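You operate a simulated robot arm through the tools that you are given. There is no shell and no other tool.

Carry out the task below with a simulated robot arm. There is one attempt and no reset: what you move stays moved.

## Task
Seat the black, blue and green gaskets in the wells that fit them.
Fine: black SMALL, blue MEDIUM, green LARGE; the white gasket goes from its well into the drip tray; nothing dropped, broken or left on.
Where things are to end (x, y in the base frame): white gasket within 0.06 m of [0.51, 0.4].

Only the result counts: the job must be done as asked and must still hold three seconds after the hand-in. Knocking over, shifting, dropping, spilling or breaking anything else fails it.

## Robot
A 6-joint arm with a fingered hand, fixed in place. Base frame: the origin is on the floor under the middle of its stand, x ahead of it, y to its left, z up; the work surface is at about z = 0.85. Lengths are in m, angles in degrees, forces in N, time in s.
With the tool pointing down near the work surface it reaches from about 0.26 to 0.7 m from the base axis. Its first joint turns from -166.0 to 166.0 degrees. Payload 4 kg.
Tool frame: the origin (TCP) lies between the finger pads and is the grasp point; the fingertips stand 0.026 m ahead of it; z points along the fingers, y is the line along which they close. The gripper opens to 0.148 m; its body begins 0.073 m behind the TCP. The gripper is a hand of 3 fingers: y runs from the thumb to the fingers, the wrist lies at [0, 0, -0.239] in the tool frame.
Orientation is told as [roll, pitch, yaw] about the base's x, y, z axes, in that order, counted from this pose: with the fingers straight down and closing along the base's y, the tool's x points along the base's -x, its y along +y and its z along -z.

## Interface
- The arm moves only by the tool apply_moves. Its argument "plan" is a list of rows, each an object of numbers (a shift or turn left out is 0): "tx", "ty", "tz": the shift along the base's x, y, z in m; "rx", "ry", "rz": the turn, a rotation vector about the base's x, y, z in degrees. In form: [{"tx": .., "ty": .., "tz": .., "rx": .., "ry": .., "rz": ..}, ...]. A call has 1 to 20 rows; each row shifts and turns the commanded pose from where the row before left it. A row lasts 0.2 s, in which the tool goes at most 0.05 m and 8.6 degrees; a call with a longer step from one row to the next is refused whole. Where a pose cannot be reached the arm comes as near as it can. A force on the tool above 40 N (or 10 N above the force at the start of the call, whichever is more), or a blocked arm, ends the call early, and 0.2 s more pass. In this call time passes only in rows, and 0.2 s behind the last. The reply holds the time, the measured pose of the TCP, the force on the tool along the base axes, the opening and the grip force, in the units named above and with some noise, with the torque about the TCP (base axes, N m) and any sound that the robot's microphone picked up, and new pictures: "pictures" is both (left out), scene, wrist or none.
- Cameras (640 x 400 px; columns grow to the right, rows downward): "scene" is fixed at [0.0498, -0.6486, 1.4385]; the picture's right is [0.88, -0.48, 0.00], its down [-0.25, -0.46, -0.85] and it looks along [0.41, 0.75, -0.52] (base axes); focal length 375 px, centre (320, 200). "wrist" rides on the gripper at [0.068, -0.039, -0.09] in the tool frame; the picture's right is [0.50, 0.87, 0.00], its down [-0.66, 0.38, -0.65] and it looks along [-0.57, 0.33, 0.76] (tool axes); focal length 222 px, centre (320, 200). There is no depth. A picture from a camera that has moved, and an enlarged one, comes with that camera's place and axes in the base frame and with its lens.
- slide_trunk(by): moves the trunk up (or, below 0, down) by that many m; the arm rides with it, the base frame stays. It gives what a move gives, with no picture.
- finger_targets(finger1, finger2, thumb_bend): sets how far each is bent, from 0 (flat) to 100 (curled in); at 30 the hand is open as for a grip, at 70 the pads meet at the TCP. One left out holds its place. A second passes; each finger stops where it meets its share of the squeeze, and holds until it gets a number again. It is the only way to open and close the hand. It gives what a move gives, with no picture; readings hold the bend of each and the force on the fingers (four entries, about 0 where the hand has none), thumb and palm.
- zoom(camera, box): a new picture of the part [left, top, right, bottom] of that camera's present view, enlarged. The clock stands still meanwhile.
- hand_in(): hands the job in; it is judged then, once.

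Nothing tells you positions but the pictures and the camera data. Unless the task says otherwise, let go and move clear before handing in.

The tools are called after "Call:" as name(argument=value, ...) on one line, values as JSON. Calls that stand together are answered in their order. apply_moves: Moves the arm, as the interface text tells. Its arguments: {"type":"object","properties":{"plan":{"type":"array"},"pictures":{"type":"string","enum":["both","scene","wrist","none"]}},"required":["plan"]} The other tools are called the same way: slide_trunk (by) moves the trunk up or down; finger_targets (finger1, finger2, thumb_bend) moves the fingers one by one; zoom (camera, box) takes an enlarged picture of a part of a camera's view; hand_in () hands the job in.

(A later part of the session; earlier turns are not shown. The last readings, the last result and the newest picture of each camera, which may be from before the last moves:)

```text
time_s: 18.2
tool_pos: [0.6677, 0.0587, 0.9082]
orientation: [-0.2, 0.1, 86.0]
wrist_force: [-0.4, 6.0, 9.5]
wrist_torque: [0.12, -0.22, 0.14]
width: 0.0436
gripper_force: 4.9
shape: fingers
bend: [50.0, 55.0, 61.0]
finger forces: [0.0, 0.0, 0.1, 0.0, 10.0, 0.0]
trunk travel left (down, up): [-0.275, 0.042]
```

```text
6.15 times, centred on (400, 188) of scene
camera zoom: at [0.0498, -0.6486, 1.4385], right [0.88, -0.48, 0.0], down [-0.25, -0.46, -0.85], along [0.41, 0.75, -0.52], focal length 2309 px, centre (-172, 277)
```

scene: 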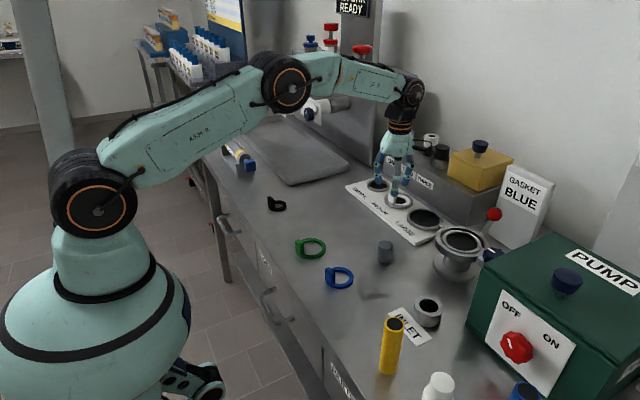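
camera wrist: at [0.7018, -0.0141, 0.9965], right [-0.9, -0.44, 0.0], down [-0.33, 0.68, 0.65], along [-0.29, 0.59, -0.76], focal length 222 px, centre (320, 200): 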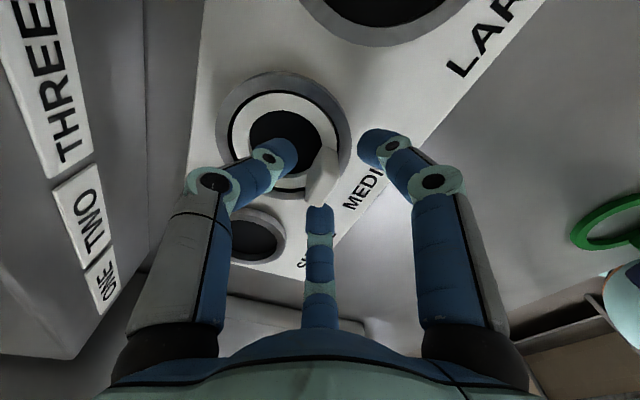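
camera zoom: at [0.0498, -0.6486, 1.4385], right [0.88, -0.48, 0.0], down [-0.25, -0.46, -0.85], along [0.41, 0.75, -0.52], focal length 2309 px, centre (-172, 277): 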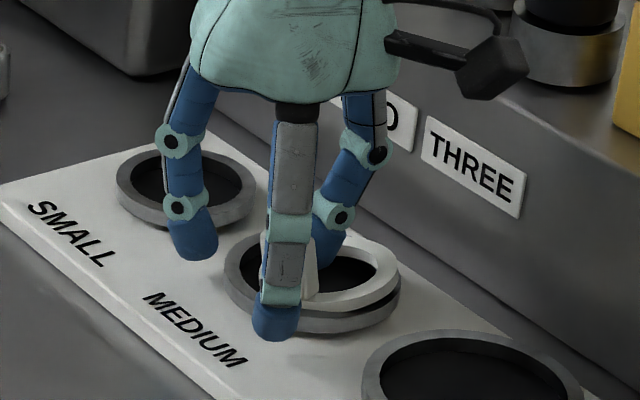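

The thumb is pressing on the ring, so I rise straight up slowly to free it.

Call:
apply_moves(plan=[{"tz": 0.004}, {"tz": 0.004}, {"tz": 0.004}], pictures="wrist")

Call:
zoom(camera="wrist", box=[220, 80, 420, 230])

Call:
zoom(camera="scene", box=[360, 155, 440, 220])

```text
time_s: 19.0
tool_pos: [0.6678, 0.0562, 0.9202]
orientation: [0.0, 0.0, 86.0]
wrist_force: [-0.3, 0.4, -0.4]
wrist_torque: [0.02, 0.02, -0.02]
width: 0.0459
gripper_force: 0.0
shape: fingers
bend: [50.0, 55.0, 60.0]
finger forces: [0.0, 0.0, 0.0, 0.0, 0.0, 0.0]
trunk travel left (down, up): [-0.275, 0.042]
camera wrist: at [0.7021, -0.0138, 1.0091], right [-0.9, -0.44, 0.0], down [-0.33, 0.68, 0.65], along [-0.29, 0.59, -0.76], focal length 222 px, centre (320, 200)
```

wrist: 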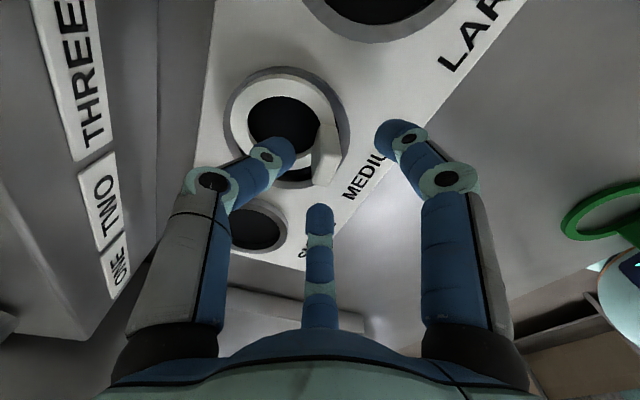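

```text
2.67 times, centred on (320, 155) of wrist
camera zoom: at [0.7021, -0.0138, 1.0091], right [-0.9, -0.44, 0.0], down [-0.33, 0.68, 0.65], along [-0.29, 0.59, -0.76], focal length 592 px, centre (320, 320)
```

zoom: 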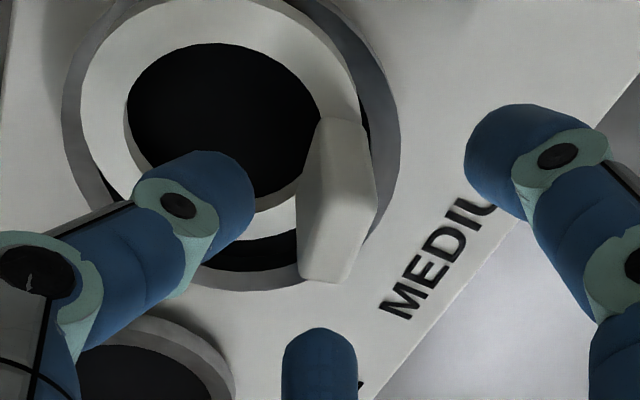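

```text
6.15 times, centred on (400, 188) of scene
camera zoom: at [0.0498, -0.6486, 1.4385], right [0.88, -0.48, 0.0], down [-0.25, -0.46, -0.85], along [0.41, 0.75, -0.52], focal length 2309 px, centre (-172, 277)
```

zoom: 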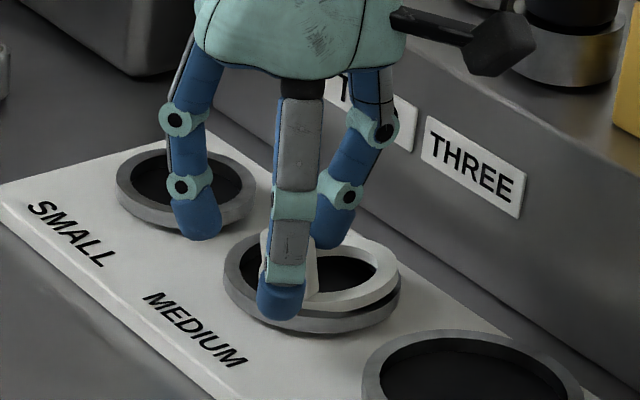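

The white ring now rests tilted with one side on the rim, its tab turned about 13° and centred near (0.670, 0.046); the rim top seems to be at about z = 0.872. I recentre, set z ≈ 0.916 so the tips pass above the rim, and close again in steps.

Call:
apply_moves(plan=[{"tx": 0.002, "ty": -0.005, "rz": 1}, {"ty": -0.005, "tz": -0.004, "rz": 0.5}], pictures="wrist")

Call:
zoom(camera="wrist", box=[220, 80, 420, 230])

Call:
finger_targets(finger1=58, finger2=58, thumb_bend=63)

Call:
zoom(camera="wrist", box=[220, 80, 420, 230])

Call:
zoom(camera="scene", box=[360, 155, 440, 220])

```text
time_s: 19.6
tool_pos: [0.6687, 0.0489, 0.9136]
orientation: [0.0, 0.4, 87.0]
wrist_force: [0.5, -0.2, -0.7]
wrist_torque: [0.01, 0.0, -0.01]
width: 0.046
gripper_force: 0.0
shape: fingers
bend: [50.0, 55.0, 60.0]
finger forces: [0.0, 0.0, 0.1, 0.1, 0.1, 0.1]
trunk travel left (down, up): [-0.275, 0.042]
camera wrist: at [0.7049, -0.0211, 1.0052], right [-0.89, -0.45, 0.0], down [-0.34, 0.68, 0.65], along [-0.3, 0.58, -0.76], focal length 222 px, centre (320, 200)
```

wrist: 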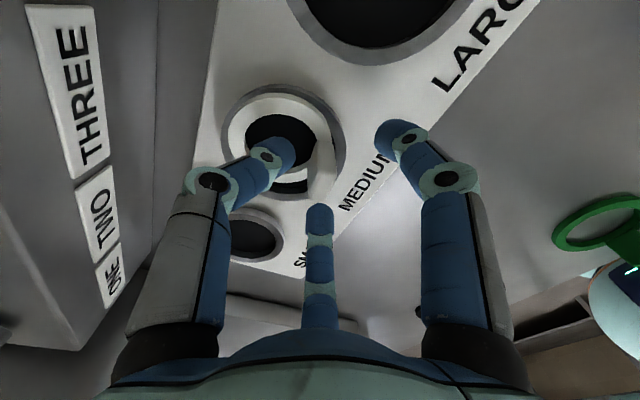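

```text
2.67 times, centred on (320, 155) of wrist
camera zoom: at [0.7049, -0.0211, 1.0052], right [-0.89, -0.45, 0.0], down [-0.34, 0.68, 0.65], along [-0.3, 0.58, -0.76], focal length 592 px, centre (320, 320)
```

zoom: 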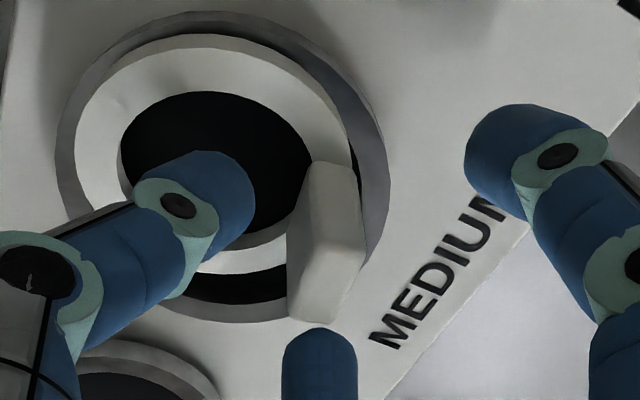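

```text
time_s: 20.6
tool_pos: [0.67, 0.0482, 0.9152]
orientation: [-0.1, 0.4, 87.0]
wrist_force: [-0.6, 0.0, -0.1]
wrist_torque: [-0.02, -0.01, 0.03]
width: 0.0305
gripper_force: 0.2
shape: fingers
bend: [57.0, 57.0, 63.0]
finger forces: [0.0, 0.0, 0.1, 0.1, 0.1, 0.1]
trunk travel left (down, up): [-0.275, 0.042]
```

```text
2.67 times, centred on (320, 155) of wrist
camera zoom: at [0.7049, -0.0211, 1.0054], right [-0.89, -0.45, 0.0], down [-0.34, 0.68, 0.65], along [-0.3, 0.58, -0.76], focal length 592 px, centre (320, 320)
```

zoom: 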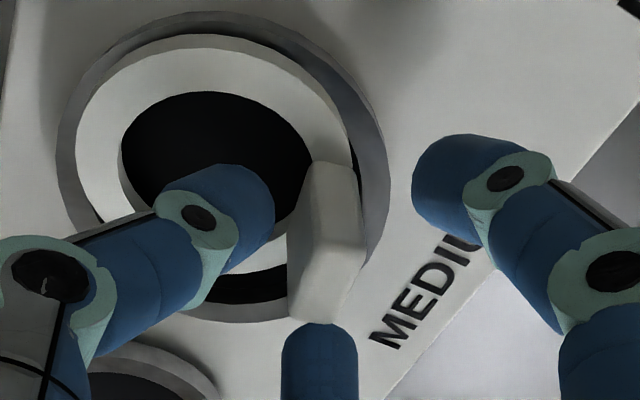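

```text
6.15 times, centred on (400, 188) of scene
camera zoom: at [0.0498, -0.6486, 1.4385], right [0.88, -0.48, 0.0], down [-0.25, -0.46, -0.85], along [0.41, 0.75, -0.52], focal length 2309 px, centre (-172, 277)
```

zoom: 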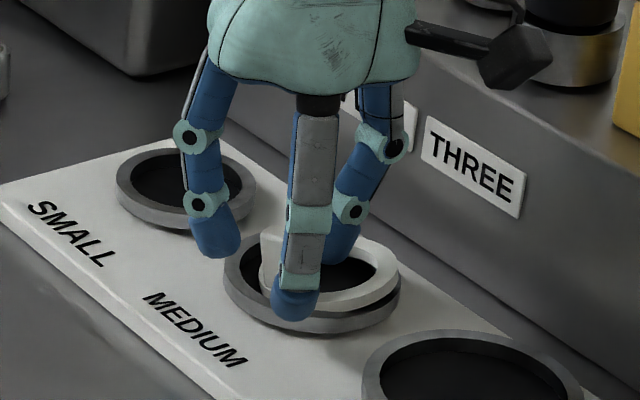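

No contact with the rim this time. I continue closing in small steps on the tab.

Call:
finger_targets(finger1=62, finger2=61, thumb_bend=65)

Call:
zoom(camera="wrist", box=[220, 80, 420, 230])

Call:
zoom(camera="scene", box=[360, 155, 440, 220])

```text
time_s: 21.6
tool_pos: [0.6699, 0.049, 0.9139]
orientation: [0.0, 0.4, 87.0]
wrist_force: [-0.6, -0.8, -1.0]
wrist_torque: [0.0, -0.02, 0.02]
width: 0.0192
gripper_force: 0.0
shape: fingers
bend: [62.0, 61.0, 65.0]
finger forces: [0.1, 0.0, 0.0, 0.0, 0.1, 0.0]
trunk travel left (down, up): [-0.275, 0.042]
```

```text
2.67 times, centred on (320, 155) of wrist
camera zoom: at [0.7049, -0.0211, 1.0054], right [-0.89, -0.45, 0.0], down [-0.34, 0.68, 0.65], along [-0.3, 0.58, -0.76], focal length 592 px, centre (320, 320)
```

zoom: 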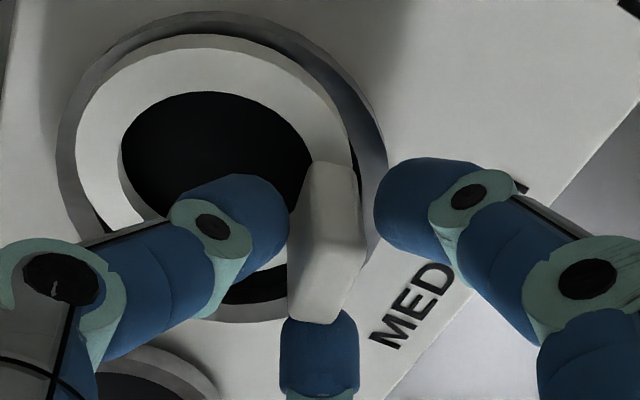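

```text
6.15 times, centred on (400, 188) of scene
camera zoom: at [0.0498, -0.6486, 1.4385], right [0.88, -0.48, 0.0], down [-0.25, -0.46, -0.85], along [0.41, 0.75, -0.52], focal length 2309 px, centre (-172, 277)
```

zoom: 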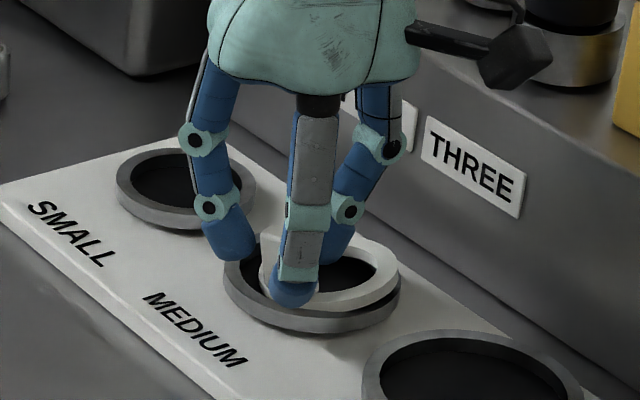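

Still free of contact and well centred. Next small step inward.

Call:
finger_targets(finger1=66, finger2=65, thumb_bend=67)

Call:
zoom(camera="wrist", box=[220, 80, 420, 230])

Call:
zoom(camera="scene", box=[360, 155, 440, 220])

```text
time_s: 22.6
tool_pos: [0.6688, 0.0488, 0.9154]
orientation: [-0.1, 0.3, 86.9]
wrist_force: [-0.6, -0.4, -0.3]
wrist_torque: [-0.01, 0.0, -0.02]
width: 0.013
gripper_force: 1.1
shape: fingers
bend: [64.0, 64.0, 67.0]
finger forces: [1.0, 1.0, 0.1, 0.0, 0.5, 0.0]
trunk travel left (down, up): [-0.275, 0.042]
```

```text
2.67 times, centred on (320, 155) of wrist
camera zoom: at [0.7049, -0.0211, 1.0054], right [-0.89, -0.45, 0.0], down [-0.34, 0.68, 0.65], along [-0.3, 0.58, -0.76], focal length 592 px, centre (320, 320)
```

zoom: 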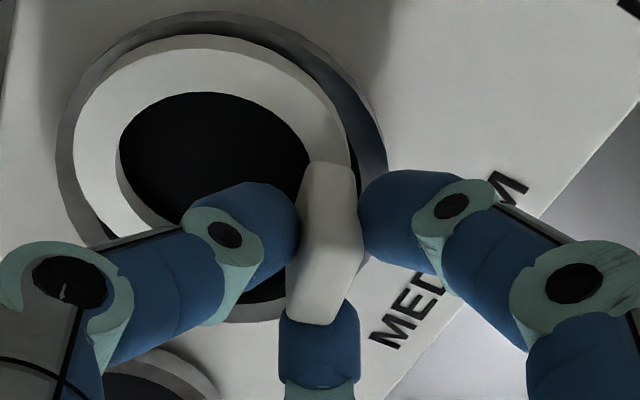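

```text
6.15 times, centred on (400, 188) of scene
camera zoom: at [0.0498, -0.6486, 1.4385], right [0.88, -0.48, 0.0], down [-0.25, -0.46, -0.85], along [0.41, 0.75, -0.52], focal length 2309 px, centre (-172, 277)
```

zoom: 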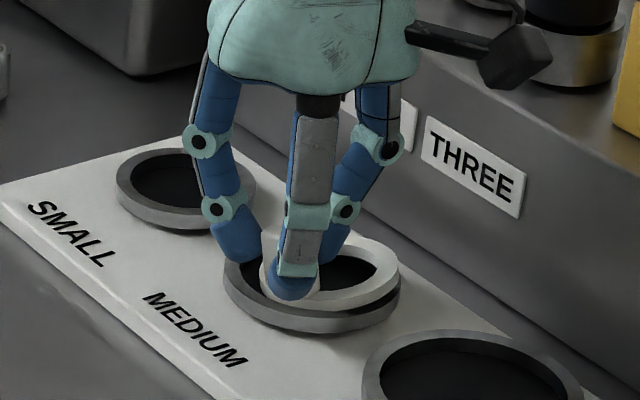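

All three fingers now touch the tab evenly (about 1 N). I squeeze firmly.

Call:
finger_targets(finger1=72, finger2=72, thumb_bend=75)

Call:
zoom(camera="wrist", box=[220, 80, 420, 230])

Call:
zoom(camera="scene", box=[360, 155, 440, 220])

```text
time_s: 23.6
tool_pos: [0.669, 0.0488, 0.9158]
orientation: [-0.1, 0.4, 87.0]
wrist_force: [0.2, 0.3, 0.2]
wrist_torque: [-0.02, 0.02, 0.01]
width: 0.0088
gripper_force: 10.8
shape: fingers
bend: [65.0, 65.0, 68.0]
finger forces: [5.9, 6.8, 0.1, 0.0, 8.6, 0.1]
trunk travel left (down, up): [-0.275, 0.042]
```

```text
2.67 times, centred on (320, 155) of wrist
camera zoom: at [0.705, -0.0211, 1.0054], right [-0.89, -0.45, 0.0], down [-0.34, 0.68, 0.65], along [-0.3, 0.58, -0.76], focal length 592 px, centre (320, 320)
```

zoom: 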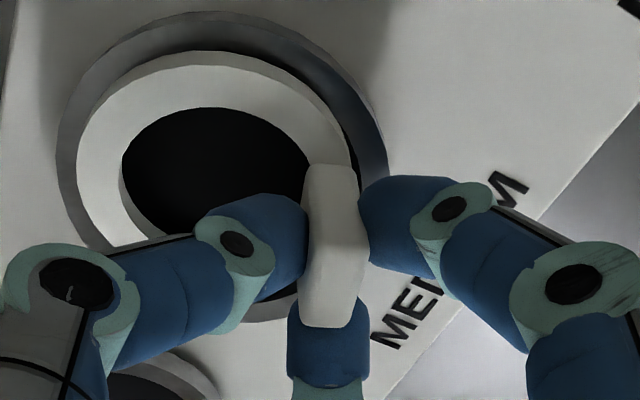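

```text
6.15 times, centred on (400, 188) of scene
camera zoom: at [0.0498, -0.6486, 1.4385], right [0.88, -0.48, 0.0], down [-0.25, -0.46, -0.85], along [0.41, 0.75, -0.52], focal length 2309 px, centre (-172, 277)
```

zoom: 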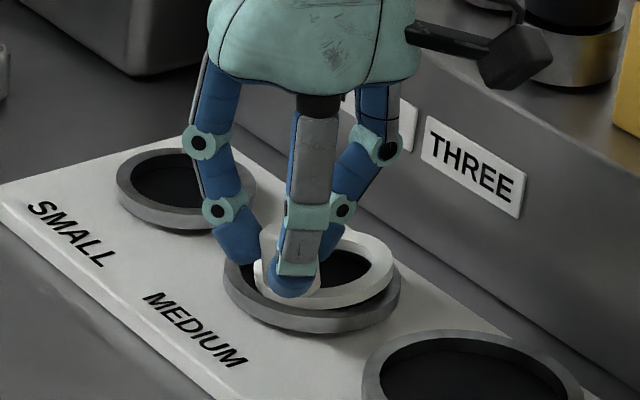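

The tab is held firmly with balanced forces. I lift slowly and check that the gasket comes along.

Call:
apply_moves(plan=[{"tz": 0.005}, {"tz": 0.008}, {"tz": 0.012}, {"tz": 0.015, "rz": -2}], pictures="both")

Call:
zoom(camera="scene", box=[350, 120, 450, 220])

Call:
zoom(camera="wrist", box=[220, 80, 420, 230])

```text
time_s: 24.6
tool_pos: [0.6695, 0.0474, 0.9554]
orientation: [0.0, 0.0, 85.4]
wrist_force: [-0.4, 0.0, -0.2]
wrist_torque: [0.02, 0.03, -0.02]
width: 0.0088
gripper_force: 10.3
shape: fingers
bend: [65.0, 65.0, 68.0]
finger forces: [6.0, 6.7, 0.0, 0.1, 8.7, 0.0]
trunk travel left (down, up): [-0.275, 0.042]
camera wrist: at [0.7036, -0.0236, 1.0454], right [-0.9, -0.43, 0.0], down [-0.33, 0.68, 0.65], along [-0.28, 0.59, -0.76], focal length 222 px, centre (320, 200)
```

scene: 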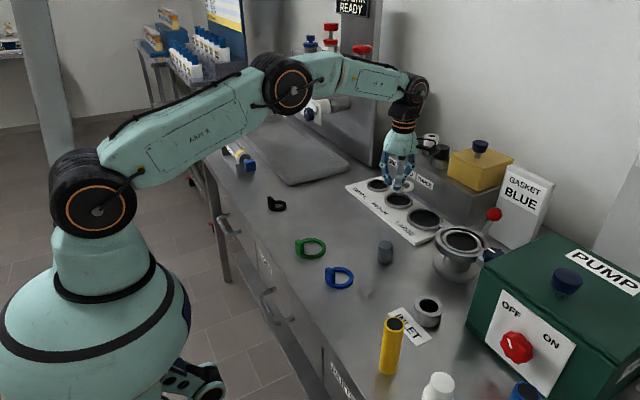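
wrist: 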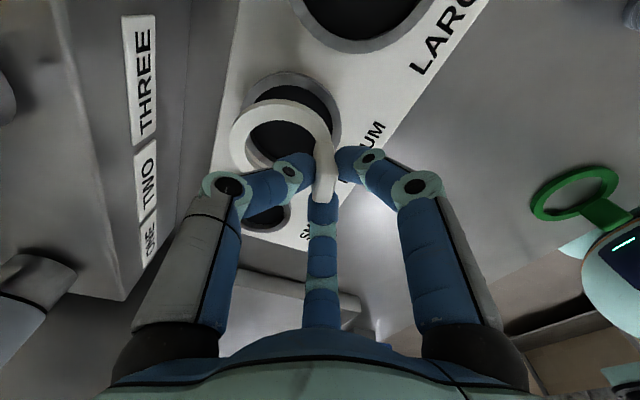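

```text
4.00 times, centred on (400, 170) of scene
camera zoom: at [0.0498, -0.6486, 1.4385], right [0.88, -0.48, 0.0], down [-0.25, -0.46, -0.85], along [0.41, 0.75, -0.52], focal length 1501 px, centre (0, 320)
```

zoom: 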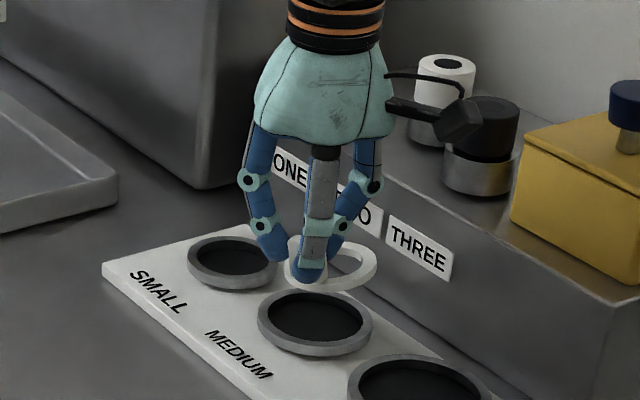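

```text
2.67 times, centred on (320, 155) of wrist
camera zoom: at [0.7036, -0.0236, 1.0454], right [-0.9, -0.43, 0.0], down [-0.33, 0.68, 0.65], along [-0.28, 0.59, -0.76], focal length 592 px, centre (320, 320)
```

zoom: 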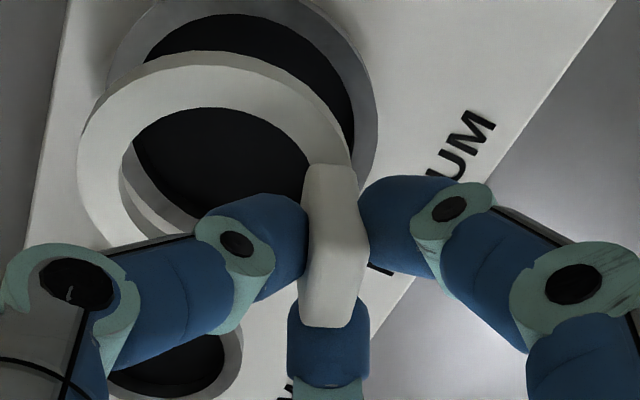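

White came out level and is held firmly. Now I carry it to the drip tray, aiming the ring's centre at about (0.53, 0.40).

Call:
apply_moves(plan=[{"tx": -0.02, "ty": 0.02, "tz": 0.02}, {"tx": -0.025, "ty": 0.026, "tz": 0.025}, {"tx": -0.025, "ty": 0.026}, {"tx": -0.0114, "ty": 0.0345}, {"tx": -0.0114, "ty": 0.0345}, {"tx": -0.0114, "ty": 0.0345}, {"tx": -0.0114, "ty": 0.0345}, {"tx": -0.0114, "ty": 0.0345}, {"tx": -0.0114, "ty": 0.0345}, {"tx": -0.0114, "ty": 0.0345}, {"tx": -0.0114, "ty": 0.0345}], pictures="both")

Call:
zoom(camera="scene", box=[230, 40, 390, 190])

```text
time_s: 27.0
tool_pos: [0.5079, 0.3963, 1.0]
orientation: [0.0, 0.0, 85.4]
wrist_force: [-0.2, 0.0, -0.7]
wrist_torque: [0.01, -0.02, -0.01]
width: 0.009
gripper_force: 10.5
shape: fingers
bend: [65.0, 65.0, 68.0]
finger forces: [5.7, 6.7, 0.0, 0.0, 8.4, 0.0]
trunk travel left (down, up): [-0.275, 0.042]
camera wrist: at [0.5416, 0.3252, 1.0905], right [-0.9, -0.43, 0.0], down [-0.33, 0.68, 0.65], along [-0.28, 0.59, -0.76], focal length 222 px, centre (320, 200)
```

scene: 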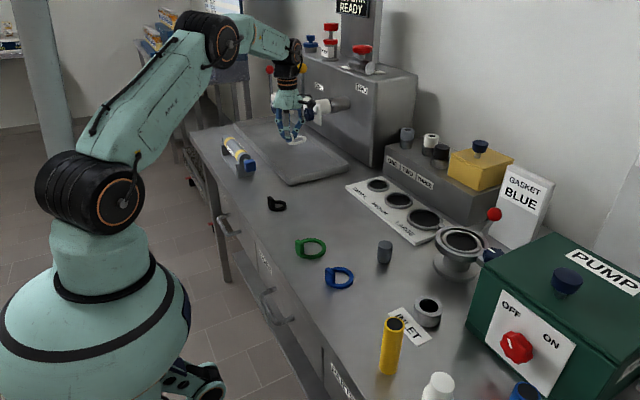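
wrist: 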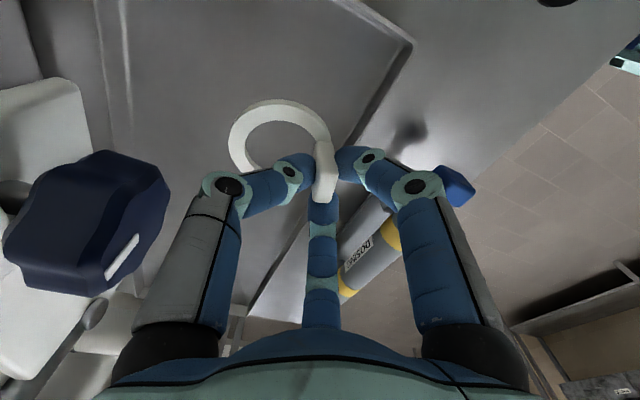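

```text
2.67 times, centred on (310, 115) of scene
camera zoom: at [0.0498, -0.6486, 1.4385], right [0.88, -0.48, 0.0], down [-0.25, -0.46, -0.85], along [0.41, 0.75, -0.52], focal length 1000 px, centre (347, 427)
```

zoom: 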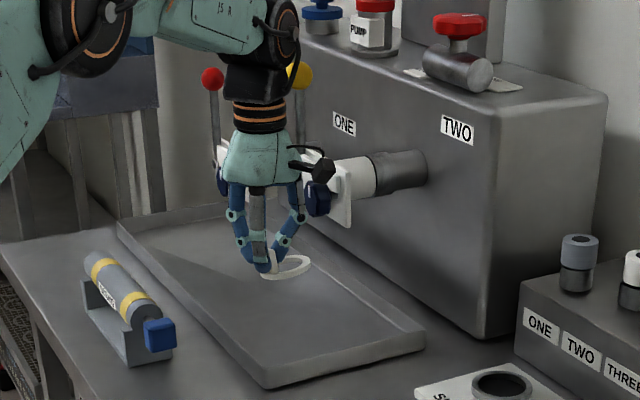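

The ring's centre is at about (0.5365, 0.397), inside the tray area and 2.7 cm from the target. I lower toward the tray floor.

Call:
apply_moves(plan=[{"tz": -0.03}, {"tz": -0.03}, {"tz": -0.015}, {"tz": -0.005}], pictures="none")

Call:
zoom(camera="scene", box=[260, 100, 340, 175])

Call:
zoom(camera="wrist", box=[200, 30, 440, 210])

```text
time_s: 28.0
tool_pos: [0.5082, 0.3953, 0.9198]
orientation: [-0.1, 0.1, 85.5]
wrist_force: [0.0, 0.0, -0.6]
wrist_torque: [-0.01, -0.01, 0.0]
width: 0.0088
gripper_force: 10.5
shape: fingers
bend: [65.0, 65.0, 68.0]
finger forces: [5.8, 6.5, 0.0, 0.0, 8.5, 0.0]
trunk travel left (down, up): [-0.275, 0.042]
```

```text
5.33 times, centred on (300, 138) of scene
camera zoom: at [0.0498, -0.6486, 1.4385], right [0.88, -0.48, 0.0], down [-0.25, -0.46, -0.85], along [0.41, 0.75, -0.52], focal length 2001 px, centre (427, 533)
```

zoom: 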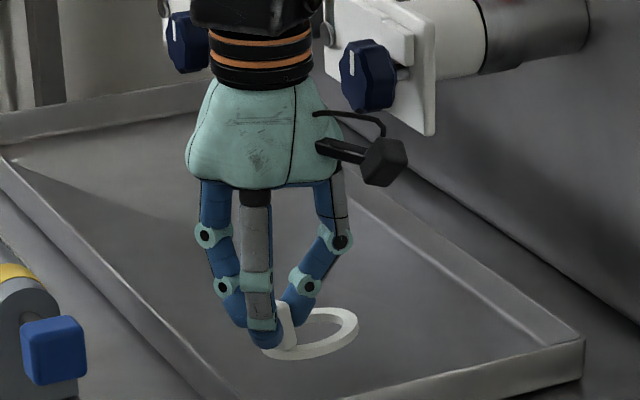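

```text
2.22 times, centred on (320, 120) of wrist
camera zoom: at [0.5421, 0.3239, 1.0098], right [-0.9, -0.43, 0.0], down [-0.33, 0.68, 0.65], along [-0.28, 0.59, -0.76], focal length 494 px, centre (320, 378)
```

zoom: 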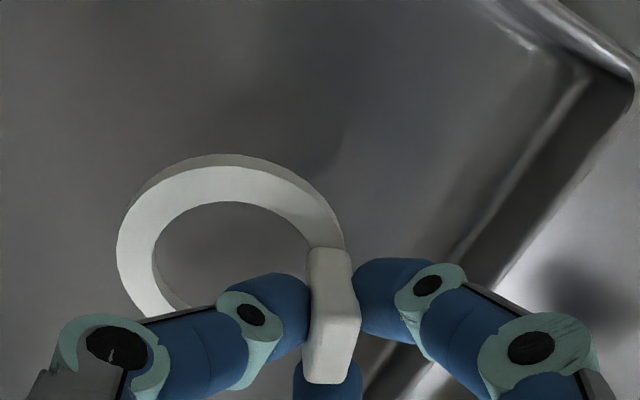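

Inside the tray and clear of the lips. I step down gently until the ring touches the tray floor.

Call:
apply_moves(plan=[{"tz": -0.004}], pictures="none")

Call:
apply_moves(plan=[{"tz": -0.004}], pictures="none")

Call:
apply_moves(plan=[{"tz": -0.002}], pictures="none")

Call:
zoom(camera="scene", box=[270, 115, 330, 170])

```text
time_s: 28.4
tool_pos: [0.5075, 0.3952, 0.9158]
orientation: [0.0, 0.0, 85.5]
wrist_force: [0.1, -0.8, 0.2]
wrist_torque: [-0.01, -0.01, 0.01]
width: 0.0087
gripper_force: 10.6
shape: fingers
bend: [65.0, 65.0, 68.0]
finger forces: [5.8, 6.5, 0.1, 0.1, 8.6, 0.0]
trunk travel left (down, up): [-0.275, 0.042]
```

```text
time_s: 28.8
tool_pos: [0.5092, 0.3953, 0.9137]
orientation: [0.0, 0.0, 85.5]
wrist_force: [-0.6, -0.3, 0.1]
wrist_torque: [0.03, 0.05, 0.0]
width: 0.0086
gripper_force: 10.1
shape: fingers
bend: [65.0, 65.0, 68.0]
finger forces: [5.8, 6.5, 0.0, 0.1, 8.4, 0.0]
trunk travel left (down, up): [-0.275, 0.042]
```

```text
time_s: 29.2
tool_pos: [0.5077, 0.3948, 0.9092]
orientation: [-0.1, -0.1, 85.5]
wrist_force: [0.3, -0.8, -0.2]
wrist_torque: [-0.01, 0.01, 0.02]
width: 0.0088
gripper_force: 10.6
shape: fingers
bend: [65.0, 65.0, 68.0]
finger forces: [5.8, 6.4, 0.1, 0.0, 8.4, 0.0]
trunk travel left (down, up): [-0.275, 0.042]
```

```text
7.27 times, centred on (300, 142) of scene
camera zoom: at [0.0498, -0.6486, 1.4385], right [0.88, -0.48, 0.0], down [-0.25, -0.46, -0.85], along [0.41, 0.75, -0.52], focal length 2729 px, centre (466, 618)
```

zoom: 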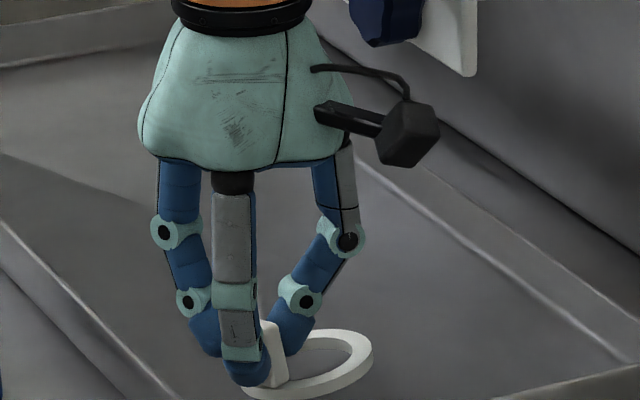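

Not touching yet at z ≈ 0.909; I keep stepping down by 2 mm.

Call:
apply_moves(plan=[{"tz": -0.002}], pictures="none")

Call:
apply_moves(plan=[{"tz": -0.002}], pictures="none")

Call:
apply_moves(plan=[{"tz": -0.002}], pictures="none")

Call:
zoom(camera="scene", box=[270, 115, 330, 170])

Call:
zoom(camera="wrist", box=[200, 30, 440, 210])

```text
time_s: 29.6
tool_pos: [0.5091, 0.3961, 0.9078]
orientation: [0.1, -0.1, 85.5]
wrist_force: [-0.6, 0.2, 0.3]
wrist_torque: [-0.02, 0.03, -0.02]
width: 0.0088
gripper_force: 10.6
shape: fingers
bend: [65.0, 65.0, 68.0]
finger forces: [5.9, 6.5, 0.0, 0.0, 8.5, 0.1]
trunk travel left (down, up): [-0.275, 0.042]
```

```text
time_s: 30.0
tool_pos: [0.5083, 0.3948, 0.9074]
orientation: [0.0, 0.1, 85.5]
wrist_force: [-0.2, 0.0, -0.2]
wrist_torque: [0.0, 0.02, -0.03]
width: 0.0087
gripper_force: 10.4
shape: fingers
bend: [65.0, 65.0, 68.0]
finger forces: [5.8, 6.5, 0.0, 0.0, 8.5, 0.0]
trunk travel left (down, up): [-0.275, 0.042]
```

```text
time_s: 30.4
tool_pos: [0.508, 0.3958, 0.9041]
orientation: [0.0, -0.1, 85.5]
wrist_force: [-1.0, -0.2, -0.3]
wrist_torque: [-0.03, 0.02, 0.01]
width: 0.0086
gripper_force: 10.5
shape: fingers
bend: [65.0, 65.0, 68.0]
finger forces: [5.8, 6.5, 0.0, 0.0, 8.5, 0.1]
trunk travel left (down, up): [-0.275, 0.042]
```

```text
7.27 times, centred on (300, 142) of scene
camera zoom: at [0.0498, -0.6486, 1.4385], right [0.88, -0.48, 0.0], down [-0.25, -0.46, -0.85], along [0.41, 0.75, -0.52], focal length 2729 px, centre (466, 618)
```

zoom: 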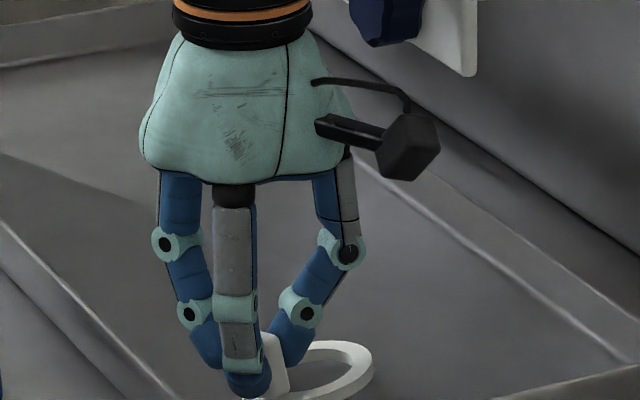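

```text
2.22 times, centred on (320, 120) of wrist
camera zoom: at [0.5423, 0.324, 0.9938], right [-0.9, -0.43, 0.0], down [-0.33, 0.68, 0.65], along [-0.28, 0.59, -0.76], focal length 494 px, centre (320, 378)
```

zoom: 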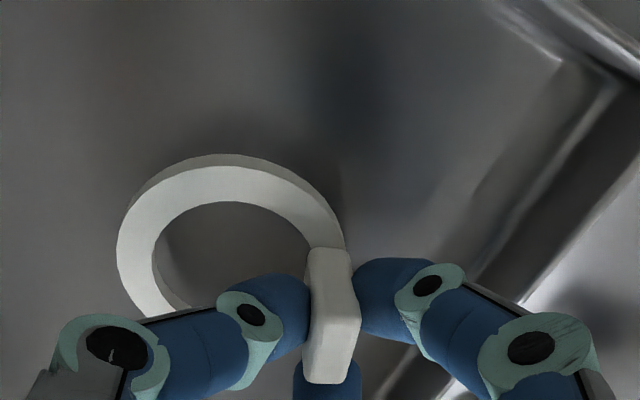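

Shadows show the ring almost on the floor. Continuing downward in 2 mm steps.

Call:
apply_moves(plan=[{"tz": -0.002}], pictures="none")

Call:
apply_moves(plan=[{"tz": -0.002}], pictures="none")

Call:
apply_moves(plan=[{"tz": -0.002}], pictures="none")

Call:
zoom(camera="wrist", box=[200, 30, 440, 210])

```text
time_s: 30.8
tool_pos: [0.5075, 0.3954, 0.9028]
orientation: [0.0, 0.0, 85.6]
wrist_force: [0.1, -0.6, -0.4]
wrist_torque: [-0.01, 0.02, -0.04]
width: 0.0085
gripper_force: 10.0
shape: fingers
bend: [65.0, 65.0, 68.0]
finger forces: [5.8, 6.5, 0.1, 0.0, 8.5, 0.0]
trunk travel left (down, up): [-0.275, 0.042]
```

```text
time_s: 31.2
tool_pos: [0.5082, 0.395, 0.9006]
orientation: [0.1, 0.0, 85.5]
wrist_force: [-0.3, 0.3, 1.6]
wrist_torque: [0.02, 0.01, -0.01]
width: 0.0088
gripper_force: 10.4
shape: fingers
bend: [65.0, 65.0, 68.0]
finger forces: [5.9, 6.7, 0.0, 0.1, 8.7, 0.0]
trunk travel left (down, up): [-0.275, 0.042]
```

```text
time_s: 31.6
tool_pos: [0.507, 0.3949, 0.8984]
orientation: [-0.1, -0.1, 85.5]
wrist_force: [1.0, -2.8, 7.1]
wrist_torque: [-0.06, -0.01, 0.0]
width: 0.0089
gripper_force: 10.6
shape: fingers
bend: [64.0, 65.0, 68.0]
finger forces: [5.9, 6.9, 0.1, 0.0, 9.5, 0.0]
trunk travel left (down, up): [-0.275, 0.042]
```

```text
2.22 times, centred on (320, 120) of wrist
camera zoom: at [0.5421, 0.3236, 0.989], right [-0.9, -0.43, 0.0], down [-0.33, 0.68, 0.65], along [-0.28, 0.59, -0.76], focal length 494 px, centre (320, 378)
```

zoom: 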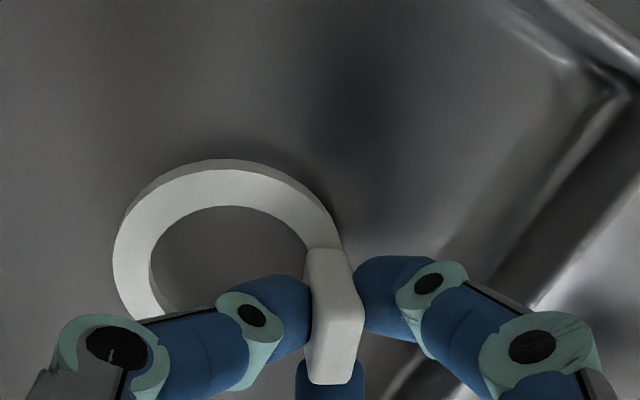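

The ring is on the tray floor (7 N upward). I back off 1 mm and release gently.

Call:
apply_moves(plan=[{"tz": 0.001}], pictures="none")

Call:
finger_targets(finger1=62, finger2=62, thumb_bend=65)

Call:
finger_targets(finger1=57, finger2=57, thumb_bend=60)

Call:
zoom(camera="wrist", box=[200, 30, 440, 210])

Call:
zoom(camera="scene", box=[270, 115, 330, 170])

```text
time_s: 32.0
tool_pos: [0.5086, 0.3949, 0.8994]
orientation: [0.0, 0.0, 85.5]
wrist_force: [1.8, -2.7, 5.0]
wrist_torque: [-0.03, -0.01, 0.0]
width: 0.0088
gripper_force: 11.8
shape: fingers
bend: [64.0, 65.0, 68.0]
finger forces: [5.9, 7.2, 0.1, 0.0, 9.5, 0.0]
trunk travel left (down, up): [-0.275, 0.042]
```

```text
time_s: 33.0
tool_pos: [0.5077, 0.3949, 0.8999]
orientation: [0.0, 0.0, 85.4]
wrist_force: [-0.1, 0.1, -0.1]
wrist_torque: [0.0, -0.02, -0.02]
width: 0.0183
gripper_force: 0.0
shape: fingers
bend: [62.0, 62.0, 65.0]
finger forces: [0.0, 0.0, 0.0, 0.0, 0.1, 0.0]
trunk travel left (down, up): [-0.275, 0.042]
```

```text
time_s: 34.0
tool_pos: [0.5091, 0.3951, 0.8994]
orientation: [-0.1, 0.0, 85.4]
wrist_force: [0.0, 0.4, 0.1]
wrist_torque: [0.0, -0.03, 0.02]
width: 0.0357
gripper_force: 0.1
shape: fingers
bend: [56.0, 56.0, 60.0]
finger forces: [0.0, 0.1, 0.0, 0.1, 0.0, 0.0]
trunk travel left (down, up): [-0.275, 0.042]
```

```text
2.22 times, centred on (320, 120) of wrist
camera zoom: at [0.5421, 0.3242, 0.989], right [-0.9, -0.43, 0.0], down [-0.33, 0.68, 0.65], along [-0.28, 0.59, -0.76], focal length 494 px, centre (320, 378)
```

zoom: 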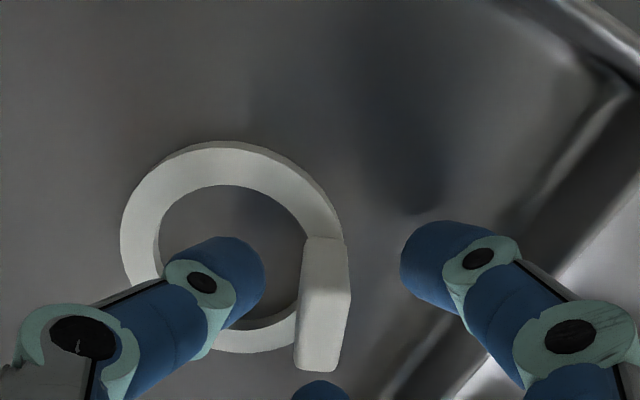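

```text
7.27 times, centred on (300, 142) of scene
camera zoom: at [0.0498, -0.6486, 1.4385], right [0.88, -0.48, 0.0], down [-0.25, -0.46, -0.85], along [0.41, 0.75, -0.52], focal length 2729 px, centre (466, 618)
```

zoom: 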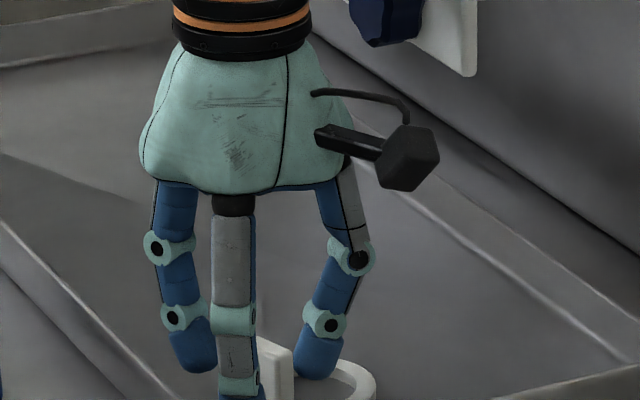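

White lies flat in the tray near the target. I rise straight up and move over the black gasket for a look.

Call:
apply_moves(plan=[{"tz": 0.015}, {"tz": 0.03}, {"tz": 0.03}, {"tz": 0.03}], pictures="wrist")

Call:
apply_moves(plan=[{"tx": -0.028, "ty": -0.037, "rz": 1}, {"tx": -0.028, "ty": -0.037, "rz": 1}, {"tx": -0.028, "ty": -0.037, "rz": 1}, {"tx": -0.028, "ty": -0.036, "rz": 1}, {"tx": -0.029, "ty": -0.036, "rz": 0.5}], pictures="both")

Call:
zoom(camera="wrist", box=[220, 50, 420, 200])

Call:
zoom(camera="scene", box=[250, 100, 350, 200])

```text
time_s: 35.0
tool_pos: [0.5078, 0.3947, 1.0052]
orientation: [0.0, 0.1, 85.5]
wrist_force: [-0.3, 0.9, -1.0]
wrist_torque: [0.03, 0.02, 0.02]
width: 0.0355
gripper_force: 0.0
shape: fingers
bend: [56.0, 56.0, 60.0]
finger forces: [0.0, 0.0, 0.0, 0.0, 0.0, 0.1]
trunk travel left (down, up): [-0.275, 0.042]
camera wrist: at [0.5418, 0.3239, 1.0945], right [-0.9, -0.43, 0.0], down [-0.33, 0.68, 0.65], along [-0.28, 0.59, -0.76], focal length 222 px, centre (320, 200)
```

wrist: 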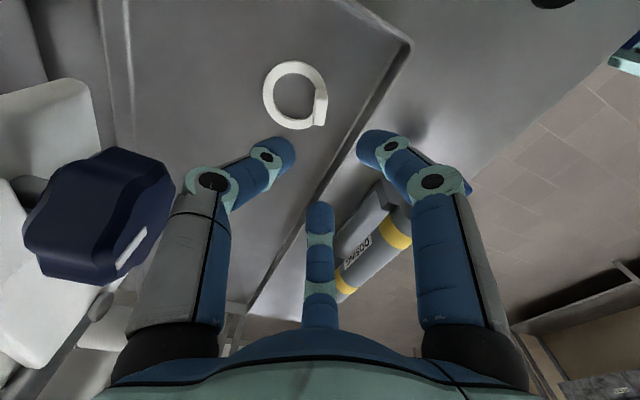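

```text
time_s: 36.2
tool_pos: [0.3655, 0.2122, 1.0052]
orientation: [-0.1, -0.2, 90.0]
wrist_force: [0.0, -0.1, 0.3]
wrist_torque: [-0.02, -0.02, -0.03]
width: 0.036
gripper_force: 0.1
shape: fingers
bend: [56.0, 56.0, 60.0]
finger forces: [0.0, 0.0, 0.1, 0.0, 0.1, 0.1]
trunk travel left (down, up): [-0.275, 0.042]
camera wrist: at [0.4048, 0.1431, 1.0953], right [-0.87, -0.5, 0.0], down [-0.38, 0.65, 0.65], along [-0.33, 0.57, -0.76], focal length 222 px, centre (320, 200)
```

scene: 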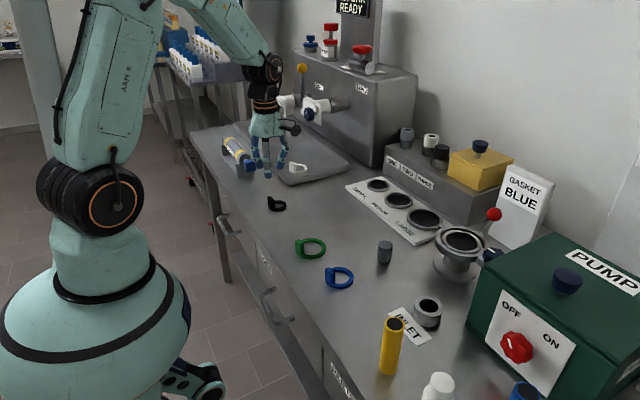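
wrist: 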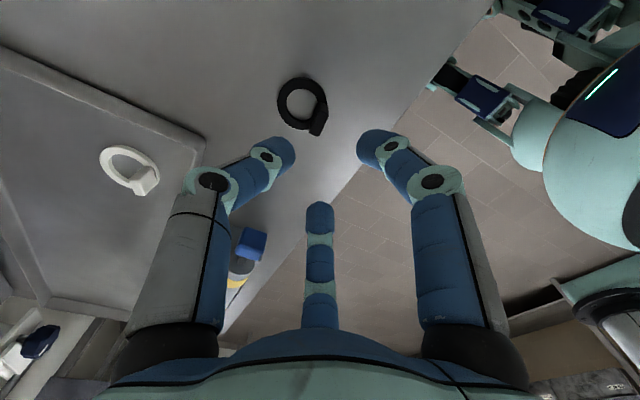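

```text
2.67 times, centred on (320, 125) of wrist
camera zoom: at [0.4048, 0.1431, 1.0953], right [-0.87, -0.5, 0.0], down [-0.38, 0.65, 0.65], along [-0.33, 0.57, -0.76], focal length 592 px, centre (320, 400)
```

zoom: 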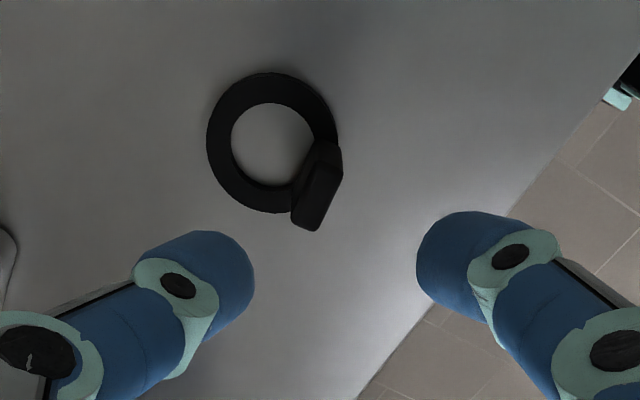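

```text
4.00 times, centred on (300, 150) of scene
camera zoom: at [0.0498, -0.6486, 1.4385], right [0.88, -0.48, 0.0], down [-0.25, -0.46, -0.85], along [0.41, 0.75, -0.52], focal length 1501 px, centre (400, 400)
```

zoom: 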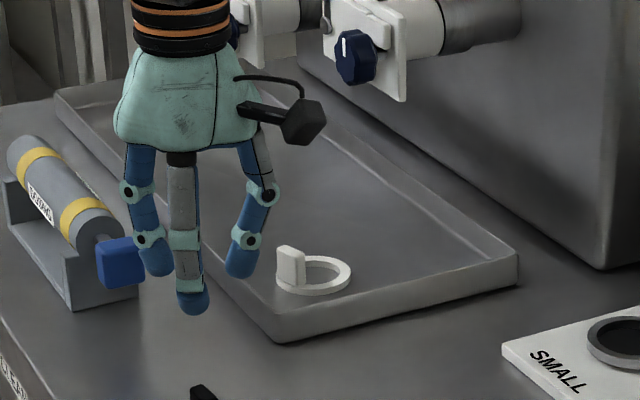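

The black gasket is below the hand; I zoom for its tab geometry.

Call:
zoom(camera="wrist", box=[270, 65, 350, 145])

Call:
zoom(camera="scene", box=[255, 185, 300, 220])

Call:
zoom(camera="scene", box=[285, 225, 365, 295])

```text
5.00 times, centred on (310, 105) of wrist
camera zoom: at [0.4048, 0.1431, 1.0953], right [-0.87, -0.5, 0.0], down [-0.38, 0.65, 0.65], along [-0.33, 0.57, -0.76], focal length 1111 px, centre (370, 675)
```

zoom: 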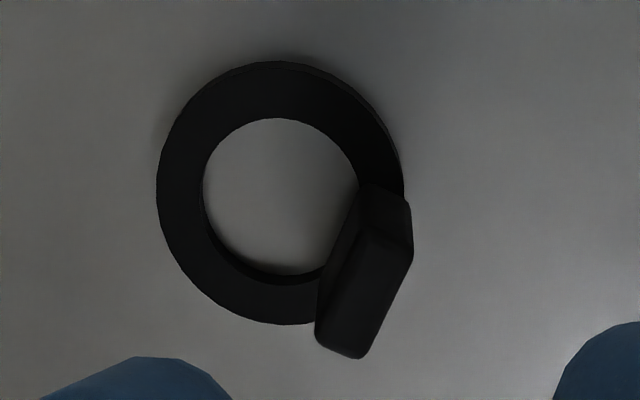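

```text
11.43 times, centred on (278, 202) of scene
camera zoom: at [0.0498, -0.6486, 1.4385], right [0.88, -0.48, 0.0], down [-0.25, -0.46, -0.85], along [0.41, 0.75, -0.52], focal length 4288 px, centre (806, 171)
```

zoom: 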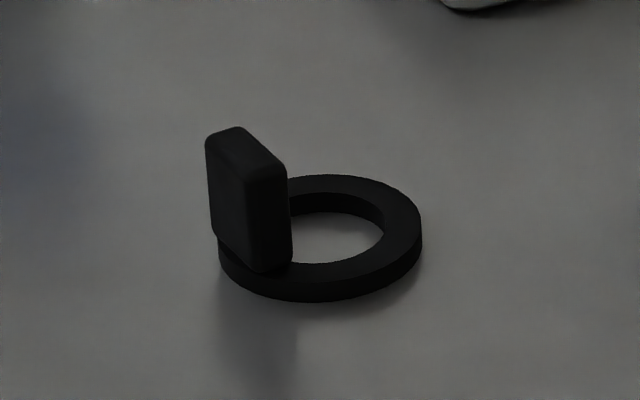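

```text
5.71 times, centred on (325, 260) of scene
camera zoom: at [0.0498, -0.6486, 1.4385], right [0.88, -0.48, 0.0], down [-0.25, -0.46, -0.85], along [0.41, 0.75, -0.52], focal length 2144 px, centre (291, -143)
```

zoom: 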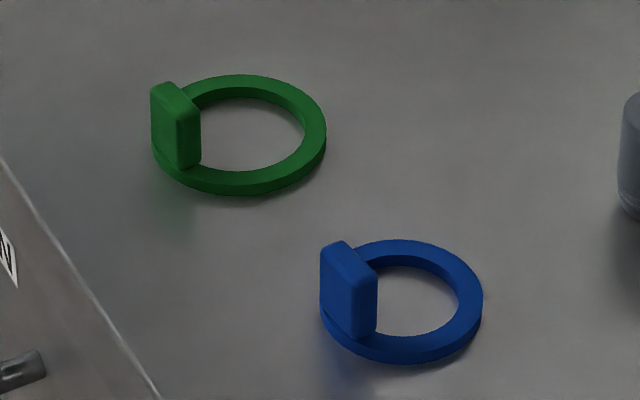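

Black's tab is centred at about (0.3633, 0.2185), its top near z = 0.885, ring centre (0.3836, 0.2172). I align and descend.

Call:
apply_moves(plan=[{"tx": -0.0022, "ty": 0.0063, "tz": -0.02}, {"tz": -0.035}, {"tz": -0.02}], pictures="wrist")

Call:
zoom(camera="wrist", box=[220, 80, 420, 230])

Call:
zoom(camera="scene", box=[240, 140, 320, 220])

```text
time_s: 37.0
tool_pos: [0.3657, 0.2186, 0.9287]
orientation: [0.1, 0.1, 90.0]
wrist_force: [0.2, -0.2, 0.8]
wrist_torque: [-0.02, 0.0, 0.0]
width: 0.0358
gripper_force: 0.1
shape: fingers
bend: [56.0, 56.0, 60.0]
finger forces: [0.0, 0.1, 0.0, 0.1, 0.1, 0.1]
trunk travel left (down, up): [-0.275, 0.042]
camera wrist: at [0.4043, 0.1504, 1.0188], right [-0.87, -0.5, 0.0], down [-0.38, 0.66, 0.65], along [-0.33, 0.57, -0.76], focal length 222 px, centre (320, 200)
```

wrist: 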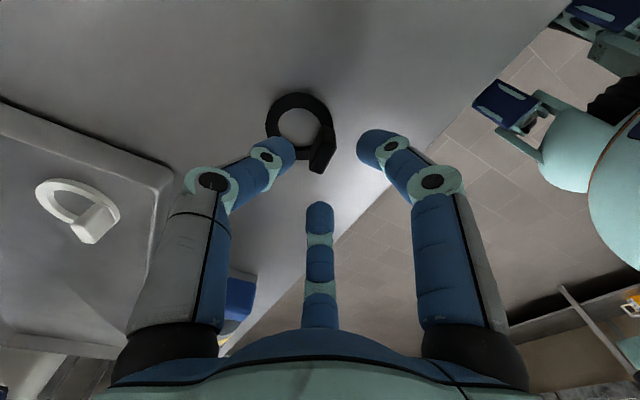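

```text
2.67 times, centred on (320, 155) of wrist
camera zoom: at [0.4043, 0.1504, 1.0188], right [-0.87, -0.5, 0.0], down [-0.38, 0.66, 0.65], along [-0.33, 0.57, -0.76], focal length 592 px, centre (320, 320)
```

zoom: 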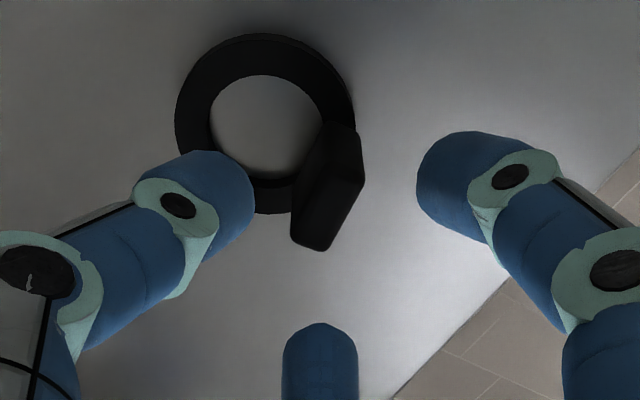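

```text
5.00 times, centred on (280, 180) of scene
camera zoom: at [0.0498, -0.6486, 1.4385], right [0.88, -0.48, 0.0], down [-0.25, -0.46, -0.85], along [0.41, 0.75, -0.52], focal length 1876 px, centre (520, 300)
```

zoom: 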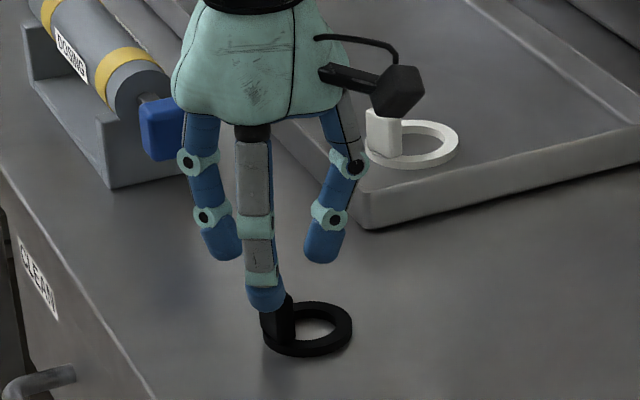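

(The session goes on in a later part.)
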